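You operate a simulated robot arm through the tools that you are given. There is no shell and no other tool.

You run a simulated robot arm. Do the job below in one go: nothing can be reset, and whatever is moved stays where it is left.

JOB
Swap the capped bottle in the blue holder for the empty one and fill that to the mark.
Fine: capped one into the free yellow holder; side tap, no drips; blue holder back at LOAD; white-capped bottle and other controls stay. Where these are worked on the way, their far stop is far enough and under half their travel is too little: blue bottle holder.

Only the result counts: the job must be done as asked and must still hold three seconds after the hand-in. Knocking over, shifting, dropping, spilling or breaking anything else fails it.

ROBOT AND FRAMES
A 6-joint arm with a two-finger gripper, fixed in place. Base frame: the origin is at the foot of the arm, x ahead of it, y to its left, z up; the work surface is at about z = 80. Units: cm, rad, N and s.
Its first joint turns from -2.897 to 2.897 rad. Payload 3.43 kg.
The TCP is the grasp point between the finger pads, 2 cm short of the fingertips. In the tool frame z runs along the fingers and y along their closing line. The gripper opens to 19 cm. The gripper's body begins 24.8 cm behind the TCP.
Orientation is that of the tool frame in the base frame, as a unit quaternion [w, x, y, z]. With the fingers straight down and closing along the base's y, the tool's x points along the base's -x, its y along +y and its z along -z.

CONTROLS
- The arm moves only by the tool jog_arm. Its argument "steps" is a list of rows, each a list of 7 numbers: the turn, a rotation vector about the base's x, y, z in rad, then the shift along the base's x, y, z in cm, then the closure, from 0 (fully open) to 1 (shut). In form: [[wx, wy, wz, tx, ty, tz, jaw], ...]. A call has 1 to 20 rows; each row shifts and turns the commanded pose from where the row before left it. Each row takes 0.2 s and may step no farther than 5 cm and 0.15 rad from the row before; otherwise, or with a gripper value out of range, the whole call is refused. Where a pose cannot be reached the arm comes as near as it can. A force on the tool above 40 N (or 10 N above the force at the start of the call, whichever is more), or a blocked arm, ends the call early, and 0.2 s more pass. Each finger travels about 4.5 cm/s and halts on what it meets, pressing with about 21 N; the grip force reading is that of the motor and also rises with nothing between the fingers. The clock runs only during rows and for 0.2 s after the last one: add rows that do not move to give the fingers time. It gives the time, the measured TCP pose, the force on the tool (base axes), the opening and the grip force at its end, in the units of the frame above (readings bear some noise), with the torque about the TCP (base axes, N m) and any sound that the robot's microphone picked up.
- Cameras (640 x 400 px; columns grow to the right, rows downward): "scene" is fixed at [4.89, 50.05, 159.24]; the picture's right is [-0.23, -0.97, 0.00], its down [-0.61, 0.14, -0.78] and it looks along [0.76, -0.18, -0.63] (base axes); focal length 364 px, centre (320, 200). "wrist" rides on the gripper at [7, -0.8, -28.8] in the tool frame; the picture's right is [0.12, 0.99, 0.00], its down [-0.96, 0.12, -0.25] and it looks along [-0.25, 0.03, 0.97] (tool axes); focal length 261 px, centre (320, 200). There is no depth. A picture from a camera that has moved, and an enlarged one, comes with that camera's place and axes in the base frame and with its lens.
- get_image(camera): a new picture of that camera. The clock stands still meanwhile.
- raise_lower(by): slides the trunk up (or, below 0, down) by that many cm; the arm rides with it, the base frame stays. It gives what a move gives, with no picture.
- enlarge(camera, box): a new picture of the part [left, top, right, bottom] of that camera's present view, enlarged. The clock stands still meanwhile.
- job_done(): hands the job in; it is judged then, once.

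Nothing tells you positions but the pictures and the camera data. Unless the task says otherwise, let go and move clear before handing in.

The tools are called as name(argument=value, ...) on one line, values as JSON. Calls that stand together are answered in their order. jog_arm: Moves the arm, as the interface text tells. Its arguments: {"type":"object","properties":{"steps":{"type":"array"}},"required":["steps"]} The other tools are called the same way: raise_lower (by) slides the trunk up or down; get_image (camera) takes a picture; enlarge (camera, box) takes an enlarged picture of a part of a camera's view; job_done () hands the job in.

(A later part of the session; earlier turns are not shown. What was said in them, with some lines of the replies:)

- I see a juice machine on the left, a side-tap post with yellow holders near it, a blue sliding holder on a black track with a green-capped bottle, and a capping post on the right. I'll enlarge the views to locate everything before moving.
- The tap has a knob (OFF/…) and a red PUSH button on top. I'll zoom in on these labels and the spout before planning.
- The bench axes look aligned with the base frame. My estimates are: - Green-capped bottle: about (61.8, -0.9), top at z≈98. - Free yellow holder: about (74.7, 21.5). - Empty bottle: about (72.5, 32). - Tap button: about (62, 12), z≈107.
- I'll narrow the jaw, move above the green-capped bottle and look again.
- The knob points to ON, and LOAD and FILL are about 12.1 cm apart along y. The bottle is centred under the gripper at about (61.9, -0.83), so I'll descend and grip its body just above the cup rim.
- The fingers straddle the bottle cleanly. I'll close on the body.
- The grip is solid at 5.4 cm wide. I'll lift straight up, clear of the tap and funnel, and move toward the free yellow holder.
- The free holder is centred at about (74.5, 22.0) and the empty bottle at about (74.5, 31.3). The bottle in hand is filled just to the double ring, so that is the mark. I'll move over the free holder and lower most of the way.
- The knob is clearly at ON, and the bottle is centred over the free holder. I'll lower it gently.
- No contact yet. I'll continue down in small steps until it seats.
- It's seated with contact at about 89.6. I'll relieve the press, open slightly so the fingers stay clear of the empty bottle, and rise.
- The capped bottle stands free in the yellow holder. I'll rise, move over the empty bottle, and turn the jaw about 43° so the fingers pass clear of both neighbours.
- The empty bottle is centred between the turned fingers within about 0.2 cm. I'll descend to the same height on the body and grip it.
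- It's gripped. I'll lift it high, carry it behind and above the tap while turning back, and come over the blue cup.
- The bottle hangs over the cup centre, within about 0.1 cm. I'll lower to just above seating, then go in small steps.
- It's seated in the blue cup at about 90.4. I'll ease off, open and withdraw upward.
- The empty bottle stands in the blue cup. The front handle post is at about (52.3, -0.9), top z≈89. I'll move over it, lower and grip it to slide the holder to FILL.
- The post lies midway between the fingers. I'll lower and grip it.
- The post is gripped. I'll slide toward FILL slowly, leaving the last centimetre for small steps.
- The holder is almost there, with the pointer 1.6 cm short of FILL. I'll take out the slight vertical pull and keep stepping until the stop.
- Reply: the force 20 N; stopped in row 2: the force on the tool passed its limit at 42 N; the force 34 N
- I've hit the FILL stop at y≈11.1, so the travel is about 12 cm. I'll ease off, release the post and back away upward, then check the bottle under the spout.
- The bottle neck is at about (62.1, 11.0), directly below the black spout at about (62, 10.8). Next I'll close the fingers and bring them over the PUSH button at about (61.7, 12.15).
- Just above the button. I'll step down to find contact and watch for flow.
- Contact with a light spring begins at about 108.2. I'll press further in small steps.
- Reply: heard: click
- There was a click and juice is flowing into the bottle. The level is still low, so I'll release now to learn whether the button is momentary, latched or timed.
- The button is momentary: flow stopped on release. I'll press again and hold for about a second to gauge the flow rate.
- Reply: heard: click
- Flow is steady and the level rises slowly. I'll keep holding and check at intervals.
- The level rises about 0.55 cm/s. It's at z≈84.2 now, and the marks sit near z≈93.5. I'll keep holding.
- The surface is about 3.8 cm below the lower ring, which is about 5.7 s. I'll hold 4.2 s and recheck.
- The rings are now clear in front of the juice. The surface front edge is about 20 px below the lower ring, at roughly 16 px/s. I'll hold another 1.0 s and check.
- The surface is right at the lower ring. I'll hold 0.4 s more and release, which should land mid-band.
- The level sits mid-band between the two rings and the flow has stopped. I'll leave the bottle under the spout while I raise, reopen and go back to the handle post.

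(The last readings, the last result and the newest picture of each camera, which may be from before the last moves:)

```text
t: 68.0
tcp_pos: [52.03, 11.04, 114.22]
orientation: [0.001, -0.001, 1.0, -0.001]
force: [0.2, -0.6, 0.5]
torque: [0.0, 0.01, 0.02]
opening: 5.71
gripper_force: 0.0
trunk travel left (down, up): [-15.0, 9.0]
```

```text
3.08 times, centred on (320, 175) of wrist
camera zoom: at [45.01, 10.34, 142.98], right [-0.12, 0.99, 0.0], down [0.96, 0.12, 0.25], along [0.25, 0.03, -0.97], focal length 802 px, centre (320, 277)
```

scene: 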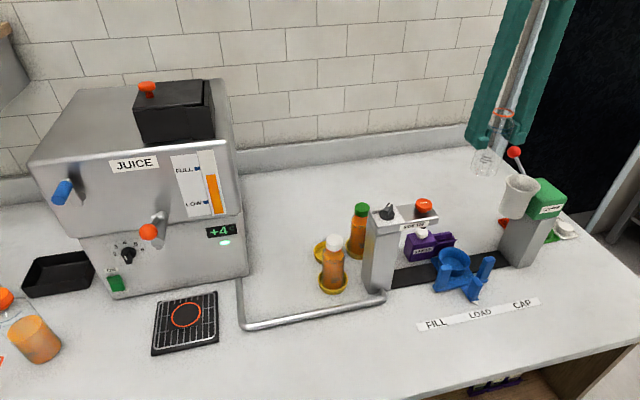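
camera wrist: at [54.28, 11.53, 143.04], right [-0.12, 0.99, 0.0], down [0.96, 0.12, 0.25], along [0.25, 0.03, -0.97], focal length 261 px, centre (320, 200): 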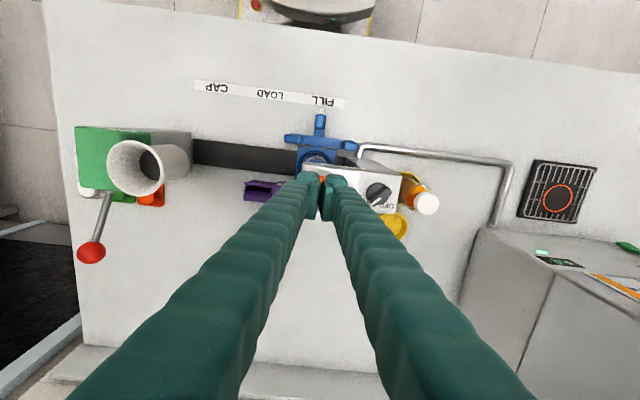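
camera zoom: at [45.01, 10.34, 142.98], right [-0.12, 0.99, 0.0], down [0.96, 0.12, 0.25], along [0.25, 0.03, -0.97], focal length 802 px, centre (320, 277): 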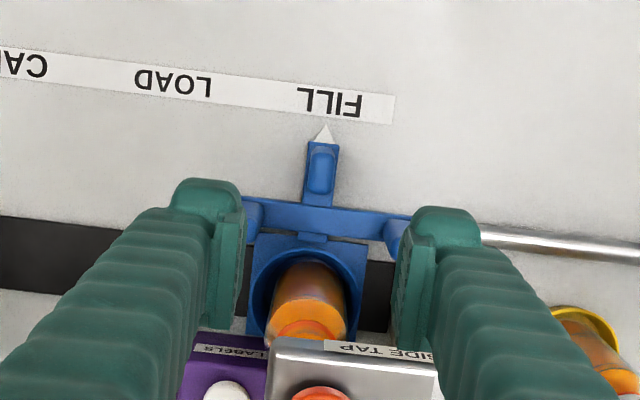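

No drips are visible. I'll descend to the post and grip it gently.

jog_arm(steps=[[0, 0, 0, 0.05, 0, -4.5, 0.7], [0, 0, 0, 0, 0, -4.5, 0.7], [0, 0, 0, 0, 0, -4.5, 0.7], [0, 0, 0, 0, 0, -4.5, 0.7], [0, 0, 0, 0, 0, -4, 0.7], [0, 0, 0, 0, 0, -3, 0.7], [0, 0, 0, 0, 0, -2, 0.7], [0, 0, 0, 0, 0, 0, 0.7], [0, 0, 0, 0, 0, 0, 0.85], [0, 0, 0, 0, 0, 0, 0.92], [0, 0, 0, 0, 0, 0, 0.92], [0, 0, 0, 0, 0, 0, 0.92], [0, 0, 0, 0, 0, 0, 0.92]])

enlarge(camera="wrist", box=[240, 120, 400, 290])

enlarge(camera="scene", box=[380, 190, 460, 320])

```text
t: 70.8
tcp_pos: [52.16, 11.03, 87.01]
orientation: [0.0, -0.001, 1.0, -0.002]
force: [-0.4, -4.5, -4.5]
torque: [-0.01, -0.01, -0.09]
opening: 1.72
gripper_force: 44.9
trunk travel left (down, up): [-15.0, 9.0]
```

```text
2.35 times, centred on (320, 205) of wrist
camera zoom: at [45.04, 10.35, 115.83], right [-0.12, 0.99, 0.0], down [0.96, 0.12, 0.25], along [0.25, 0.03, -0.97], focal length 613 px, centre (320, 188)
```

zoom: 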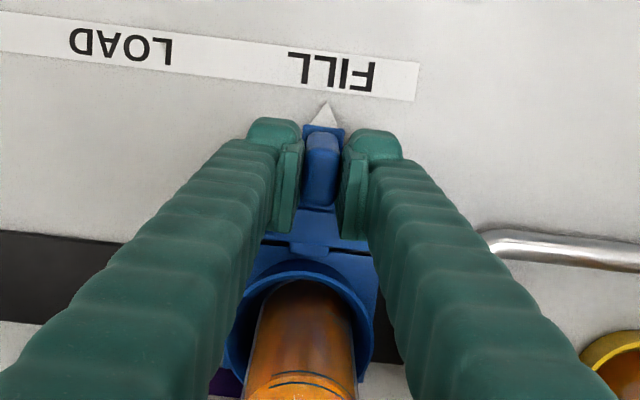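

```text
3.08 times, centred on (420, 255) of scene
camera zoom: at [4.89, 50.05, 159.24], right [-0.23, -0.97, 0.0], down [-0.61, 0.14, -0.78], along [0.76, -0.18, -0.63], focal length 1120 px, centre (12, 31)
```

zoom: 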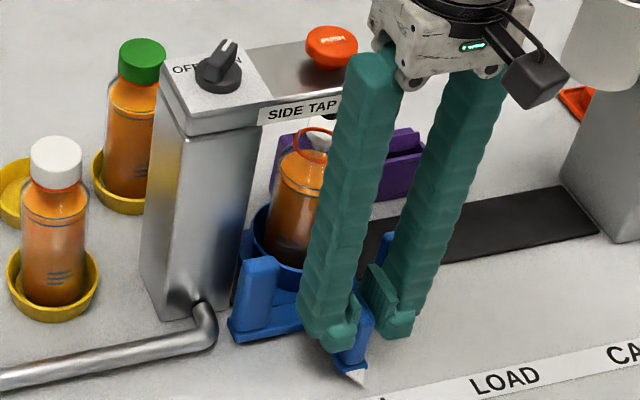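

Gripped. I'll slide back slowly with gentle ramps.

jog_arm(steps=[[0, 0, 0, 0, -0.1, 0, 0.92], [0, 0, 0, 0, -0.2, 0, 0.92], [0, 0, 0, 0, -0.3, 0, 0.92], [0, 0, 0, 0, -0.4, 0, 0.92], [0, 0, 0, 0, -0.5, 0, 0.92], [0, 0, 0, 0, -0.5, 0, 0.92], [0, 0, 0, 0, -0.5, 0, 0.92], [0, 0, 0, 0, -0.5, 0, 0.92], [0, 0, 0, 0, -0.5, 0, 0.92], [0, 0, 0, 0, -0.5, 0, 0.92], [0, 0, 0, 0, -0.5, 0, 0.92], [0, 0, 0, 0, -0.5, 0, 0.92], [0, 0, 0, 0, -0.4, 0, 0.92], [0, 0, 0, 0, -0.3, 0, 0.92], [0, 0, 0, 0, -0.2, 0, 0.92], [0, 0, 0, 0, -0.1, 0, 0.92]])

enlarge(camera="scene", box=[380, 190, 500, 320])

```text
t: 73.5
tcp_pos: [52.09, 5.99, 86.96]
orientation: [-0.002, -0.001, 1.0, -0.002]
force: [-5.3, -0.2, -5.8]
torque: [-0.04, -0.12, -0.11]
opening: 1.7
gripper_force: 44.3
trunk travel left (down, up): [-15.0, 9.0]
stopped in row 13: the force on the tool passed its limit at 40 N (the readings are from after the stop); the commanded pose is now the measured one
```

```text
3.08 times, centred on (440, 255) of scene
camera zoom: at [4.89, 50.05, 159.24], right [-0.23, -0.97, 0.0], down [-0.61, 0.14, -0.78], along [0.76, -0.18, -0.63], focal length 1120 px, centre (-49, 31)
```

zoom: 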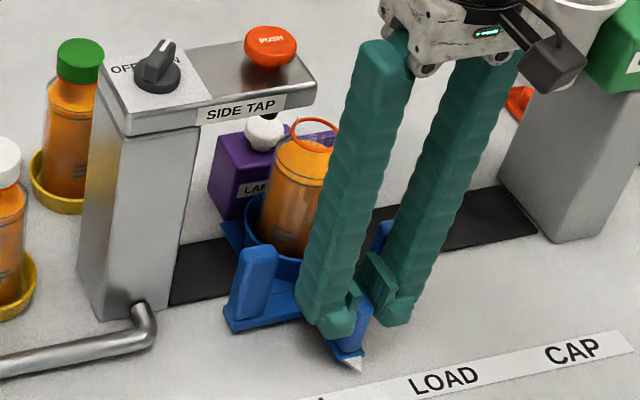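

A force spike from the rigid grip ended that move partway, at y≈6.0; the bottle looks fine. I'll loosen the jaw slightly so it acts as a fork around the post, then continue slowly.

jog_arm(steps=[[0, 0, 0, 0, 0, 0, 0.89], [0, 0, 0, 0, 0, 0, 0.89], [0, 0, 0, 0, 0, 0, 0.89]])

jog_arm(steps=[[0, 0, 0, 0, -0.1, 0, 0.89], [0, 0, 0, 0, -0.2, 0, 0.89], [0, 0, 0, 0, -0.3, 0, 0.89], [0, 0, 0, 0, -0.4, 0, 0.89], [0, 0, 0, 0, -0.4, 0, 0.89], [0, 0, 0, 0, -0.4, 0, 0.89], [0, 0, 0, 0, -0.4, 0, 0.89], [0, 0, 0, 0, -0.4, 0, 0.89], [0, 0, 0, 0, -0.4, 0, 0.89], [0, 0, 0, 0, -0.4, 0, 0.89], [0, 0, 0, 0, -0.4, 0, 0.89], [0, 0, 0, 0, -0.4, 0, 0.89], [0, 0, 0, 0, -0.4, 0, 0.89], [0, 0, 0, 0, -0.4, 0, 0.89], [0, 0, 0, 0, -0.3, 0, 0.89], [0, 0, 0, 0, -0.2, 0, 0.89], [0, 0, 0, 0, -0.1, 0, 0.89]])

enlarge(camera="scene", box=[380, 190, 520, 330])

enlarge(camera="wrist", box=[240, 120, 400, 290])

```text
t: 74.3
tcp_pos: [52.19, 5.86, 86.96]
orientation: [-0.001, -0.001, 1.0, -0.002]
force: [-0.2, 0.9, -0.2]
torque: [0.02, 0.0, -0.02]
opening: 2.08
gripper_force: 0.0
trunk travel left (down, up): [-15.0, 9.0]
```

```text
t: 77.9
tcp_pos: [52.1, 0.33, 86.93]
orientation: [-0.001, -0.001, 1.0, -0.001]
force: [-0.9, 0.1, 0.7]
torque: [-0.03, -0.01, 0.0]
opening: 2.15
gripper_force: 0.6
trunk travel left (down, up): [-15.0, 9.0]
```

```text
2.86 times, centred on (450, 260) of scene
camera zoom: at [4.89, 50.05, 159.24], right [-0.23, -0.97, 0.0], down [-0.61, 0.14, -0.78], along [0.76, -0.18, -0.63], focal length 1040 px, centre (-51, 29)
```

zoom: 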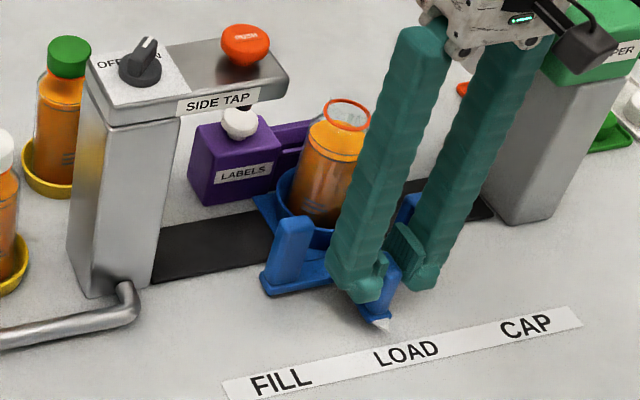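

```text
2.35 times, centred on (320, 205) of wrist
camera zoom: at [45.1, -0.4, 115.8], right [-0.12, 0.99, 0.0], down [0.96, 0.12, 0.25], along [0.24, 0.03, -0.97], focal length 613 px, centre (320, 188)
```

zoom: 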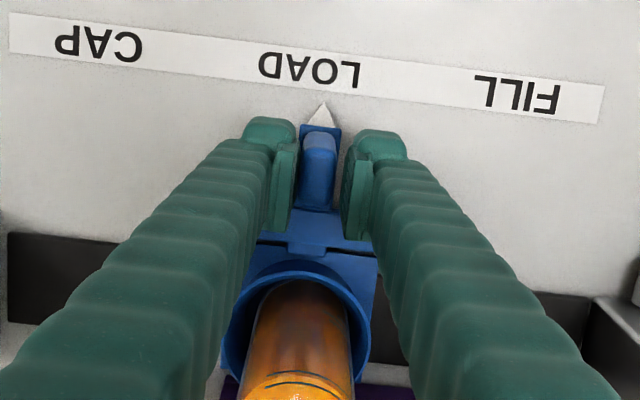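

The holder is about 1.1 cm short of LOAD by the pointer. I'll creep the rest and re-measure.

jog_arm(steps=[[0, 0, 0, 0, -0.15, 0, 0.89], [0, 0, 0, 0, -0.2, 0, 0.89], [0, 0, 0, 0, -0.2, 0, 0.89], [0, 0, 0, 0, -0.2, 0, 0.89], [0, 0, 0, 0, -0.15, 0, 0.89], [0, 0, 0, 0, 0, 0, 0.89]])

enlarge(camera="wrist", box=[270, 110, 370, 190])

enlarge(camera="scene", box=[420, 270, 520, 340])

```text
t: 79.3
tcp_pos: [52.05, -0.63, 86.91]
orientation: [-0.001, -0.001, 1.0, -0.002]
force: [0.1, -1.3, 0.1]
torque: [0.02, -0.05, -0.01]
opening: 2.14
gripper_force: 0.7
trunk travel left (down, up): [-15.0, 9.0]
```

```text
5.00 times, centred on (320, 150) of wrist
camera zoom: at [45.02, -1.28, 115.78], right [-0.12, 0.99, 0.0], down [0.96, 0.12, 0.25], along [0.24, 0.03, -0.97], focal length 1303 px, centre (320, 450)
```

zoom: 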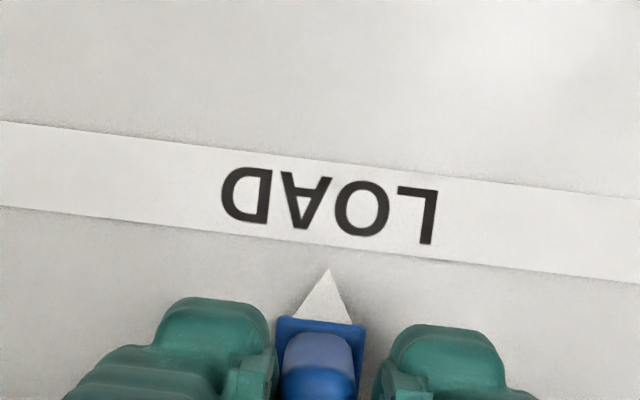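

```text
5.71 times, centred on (470, 305) of scene
camera zoom: at [4.89, 50.05, 159.24], right [-0.23, -0.97, 0.0], down [-0.61, 0.14, -0.78], along [0.76, -0.18, -0.63], focal length 2079 px, centre (-537, -400)
```

zoom: 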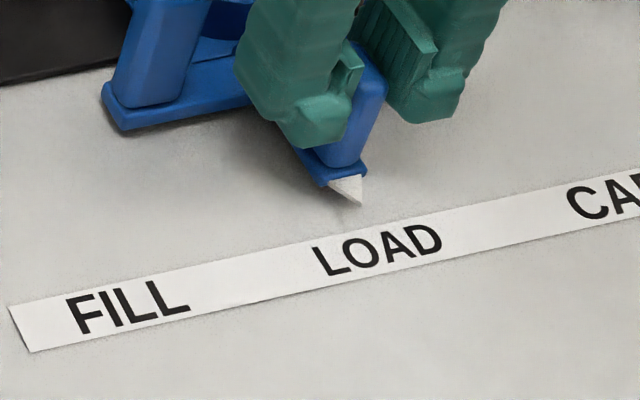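

About 0.15–0.2 cm remains to the original alignment. I'll nudge and re-measure.

jog_arm(steps=[[0, 0, 0, 0, -0.1, 0, 0.89], [0, 0, 0, 0, -0.1, 0, 0.89], [0, 0, 0, 0, 0, 0, 0.89]])

enlarge(camera="wrist", box=[270, 110, 370, 190])

enlarge(camera="scene", box=[420, 210, 510, 310])

```text
t: 80.1
tcp_pos: [52.06, -0.81, 87.03]
orientation: [0.0, -0.001, 1.0, -0.001]
force: [0.8, 0.7, 1.1]
torque: [0.01, 0.03, 0.02]
opening: 2.08
gripper_force: 0.0
trunk travel left (down, up): [-15.0, 9.0]
```

```text
5.00 times, centred on (320, 150) of wrist
camera zoom: at [45.09, -1.49, 115.81], right [-0.12, 0.99, 0.0], down [0.96, 0.12, 0.25], along [0.24, 0.03, -0.97], focal length 1303 px, centre (320, 450)
```

zoom: 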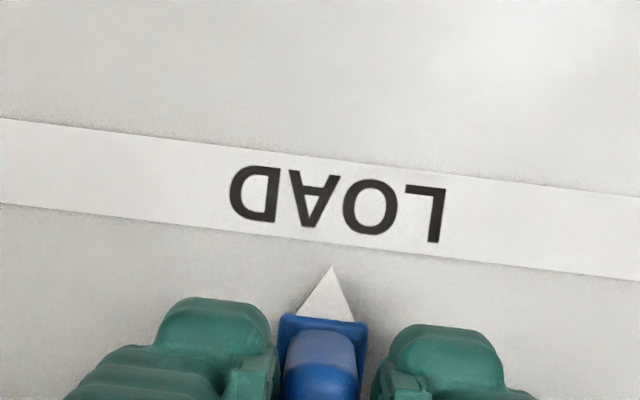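

```text
4.00 times, centred on (465, 260) of scene
camera zoom: at [4.89, 50.05, 159.24], right [-0.23, -0.97, 0.0], down [-0.61, 0.14, -0.78], along [0.76, -0.18, -0.63], focal length 1455 px, centre (-260, -40)
```

zoom: 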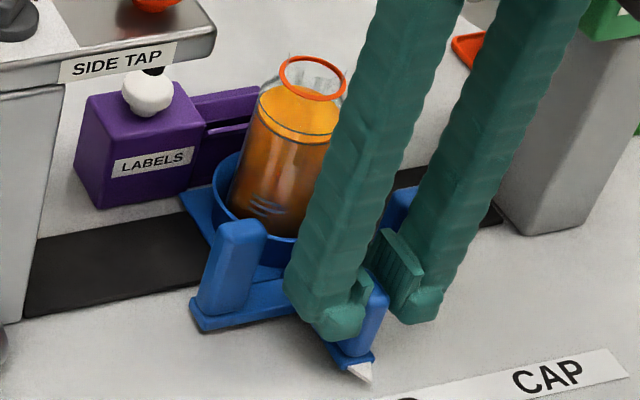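

The pointer now lines up exactly with LOAD, and the scene view matches the starting picture. I'll open, lift away clear and then inspect everything.

jog_arm(steps=[[0, 0, 0, 0, 0, 0, 0.8], [0, 0, 0, 0, 0, 0, 0.7], [0, 0, 0, 0, 0, 0, 0.7], [0, 0, 0, 0, 0, 0, 0.7], [0, 0, 0, 0, 0, 2, 0.7], [0, 0, 0, 0, 0, 4, 0.7], [0, 0, 0, 0, 0, 4.5, 0.7], [0, 0, 0, 0, 0, 4.5, 0.7], [0, 0, 0, 0, 0, 4.5, 0.7], [0, 0, 0, 0, 0, 4.5, 0.7], [0, 0, 0, 0, 0, 4.5, 0.7], [0, 0, 0, -4, 0, 4, 0.7], [0, 0, 0, -4, 0, 4, 0.7], [0, 0, 0, -4, 0, 0, 0.7], [0, 0, 0, 0, 0, 0, 0.7]])

get_image(camera="scene")

enlarge(camera="scene", box=[420, 210, 510, 310])

enlarge(camera="scene", box=[435, 220, 480, 275])

enlarge(camera="scene", box=[310, 190, 450, 300])

get_image(camera="wrist")

```text
refused: row 12 steps farther than a row can; nothing moved
```

```text
taken
```

scene: 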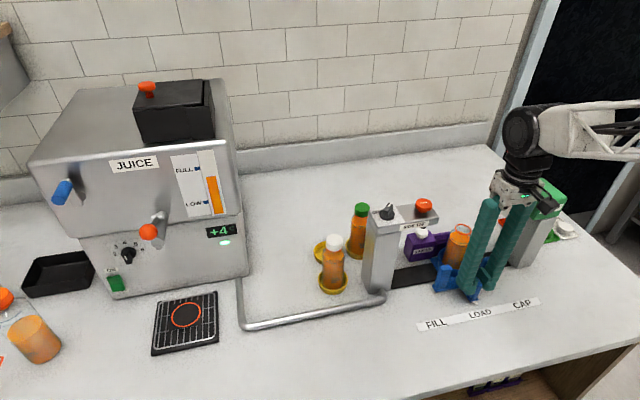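

```text
4.00 times, centred on (465, 260) of scene
camera zoom: at [4.89, 50.05, 159.24], right [-0.23, -0.97, 0.0], down [-0.61, 0.14, -0.78], along [0.76, -0.18, -0.63], focal length 1455 px, centre (-260, -40)
```

zoom: 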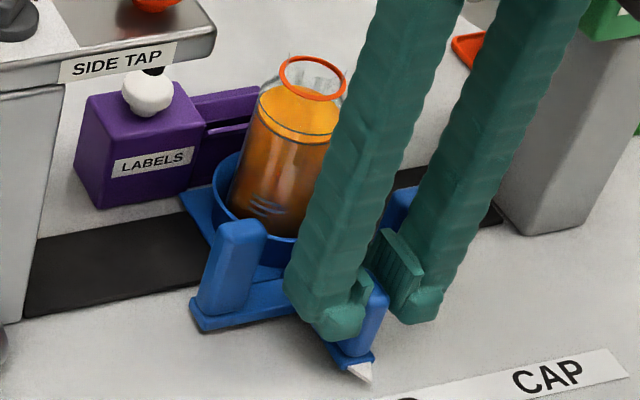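

```text
7.27 times, centred on (458, 248) of scene
camera zoom: at [4.89, 50.05, 159.24], right [-0.23, -0.97, 0.0], down [-0.61, 0.14, -0.78], along [0.76, -0.18, -0.63], focal length 2646 px, centre (-680, -146)
```

zoom: 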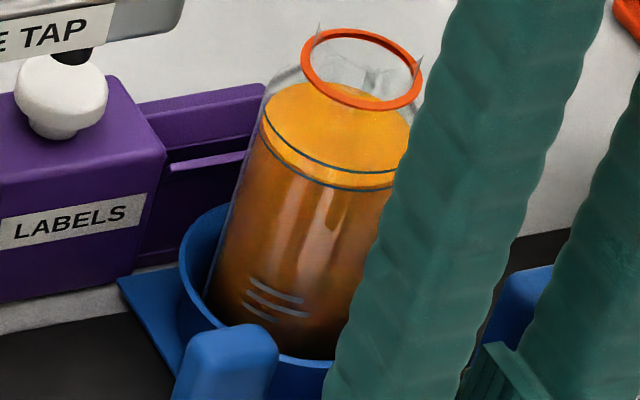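

```text
3.64 times, centred on (380, 245) of scene
camera zoom: at [4.89, 50.05, 159.24], right [-0.23, -0.97, 0.0], down [-0.61, 0.14, -0.78], along [0.76, -0.18, -0.63], focal length 1323 px, centre (102, 36)
```

zoom: 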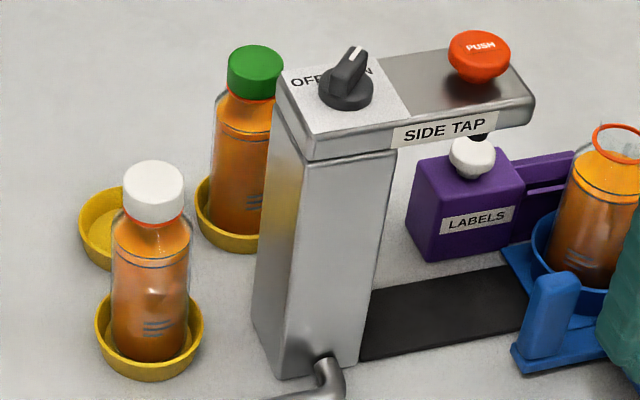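

```text
taken
camera wrist: at [45.09, -1.49, 115.81], right [-0.12, 0.99, 0.0], down [0.96, 0.12, 0.25], along [0.24, 0.03, -0.97], focal length 261 px, centre (320, 200)
```

wrist: 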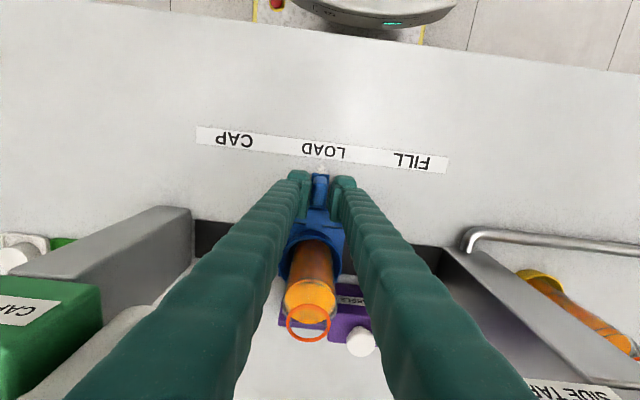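

One row was too long, so nothing moved. Level and alignment look right, and I'll repeat the retreat with shorter steps.

jog_arm(steps=[[0, 0, 0, 0, 0, 0, 0.8], [0, 0, 0, 0, 0, 0, 0.7], [0, 0, 0, 0, 0, 0, 0.7], [0, 0, 0, 0, 0, 0, 0.7], [0, 0, 0, 0, 0, 2, 0.7], [0, 0, 0, 0, 0, 4, 0.7], [0, 0, 0, 0, 0, 4.5, 0.7], [0, 0, 0, 0, 0, 4.5, 0.7], [0, 0, 0, 0, 0, 4.5, 0.7], [0, 0, 0, 0, 0, 4.5, 0.7], [0, 0, 0, 0, 0, 4.5, 0.7], [0, 0, 0, -3, 0, 3, 0.7], [0, 0, 0, -3, 0, 3, 0.7], [0, 0, 0, -3, 0, 0, 0.7], [0, 0, 0, 0, 0, 0, 0.7]])

get_image(camera="scene")

enlarge(camera="scene", box=[420, 210, 510, 310])

enlarge(camera="scene", box=[440, 215, 480, 270])

enlarge(camera="wrist", box=[200, 100, 440, 260])

```text
t: 83.3
tcp_pos: [43.29, -0.74, 121.25]
orientation: [-0.001, -0.001, 1.0, -0.002]
force: [-0.3, -0.5, -0.2]
torque: [0.03, -0.04, 0.0]
opening: 5.72
gripper_force: 0.0
trunk travel left (down, up): [-15.0, 9.0]
```

```text
taken
```

scene: 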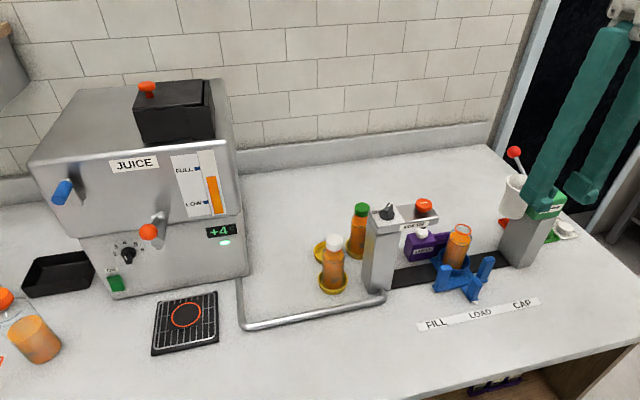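

```text
4.00 times, centred on (465, 260) of scene
camera zoom: at [4.89, 50.05, 159.24], right [-0.23, -0.97, 0.0], down [-0.61, 0.14, -0.78], along [0.76, -0.18, -0.63], focal length 1455 px, centre (-260, -40)
```

zoom: 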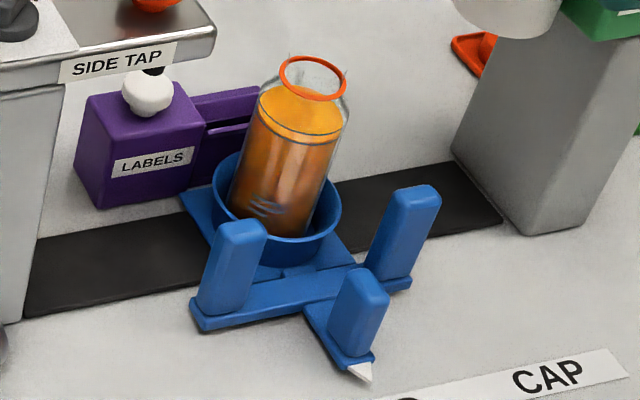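

```text
7.27 times, centred on (460, 242) of scene
camera zoom: at [4.89, 50.05, 159.24], right [-0.23, -0.97, 0.0], down [-0.61, 0.14, -0.78], along [0.76, -0.18, -0.63], focal length 2646 px, centre (-698, -109)
```

zoom: 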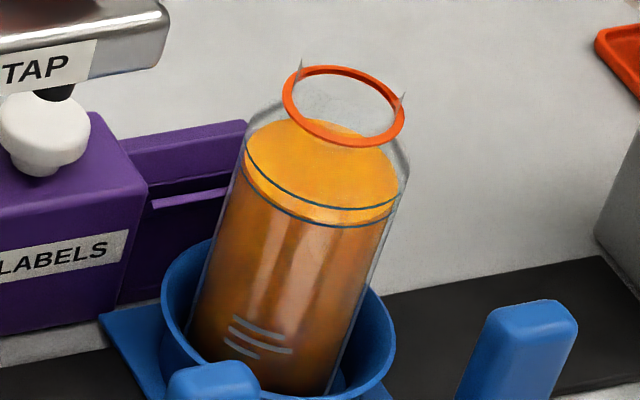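

```text
2.50 times, centred on (320, 180) of wrist
camera zoom: at [36.23, -1.38, 150.17], right [-0.12, 0.99, 0.0], down [0.96, 0.12, 0.25], along [0.24, 0.03, -0.97], focal length 652 px, centre (320, 250)
```

zoom: 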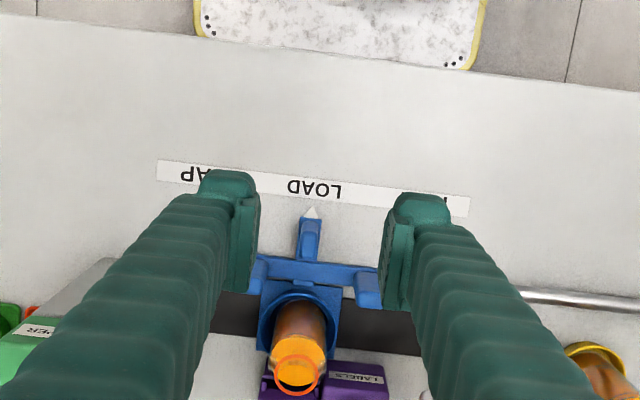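

The job looks finished:
- **Blue holder:** it sits pixel-for-pixel where it started at LOAD.
- **Filled bottle:** its level is between the two mark rings.
- **Green-capped bottle:** it stands in the yellow holder that was free.
- **The rest:** the knob, the other controls and the white-capped bottle are untouched, and I see no drips.

The arm is clear, so I'm handing in.

job_done()

```text
The job is handed in.
```

I swapped the bottles and handed the job in; I haven't had the result of the judging.

- **Capped bottle:** the green-capped bottle is standing in the yellow holder that was free.
- **Filled bottle:** the formerly empty bottle is in the blue holder. I filled it from the side tap, and the juice level sits between the two ring lines, which I took as the mark. I saw no drips or spills.
- **Blue holder:** I moved it to the FILL stop for filling. It is back at LOAD, with the pointer lined up as it was at the start.
- **Left alone:** the white-capped bottle and the other controls were not touched. The tap knob was already at ON, so I left it there and used only the PUSH button.

On the way back from FILL, one slide stopped early at the 40 N force limit. I loosened the grip and finished the move slowly, and the bottle was not disturbed.
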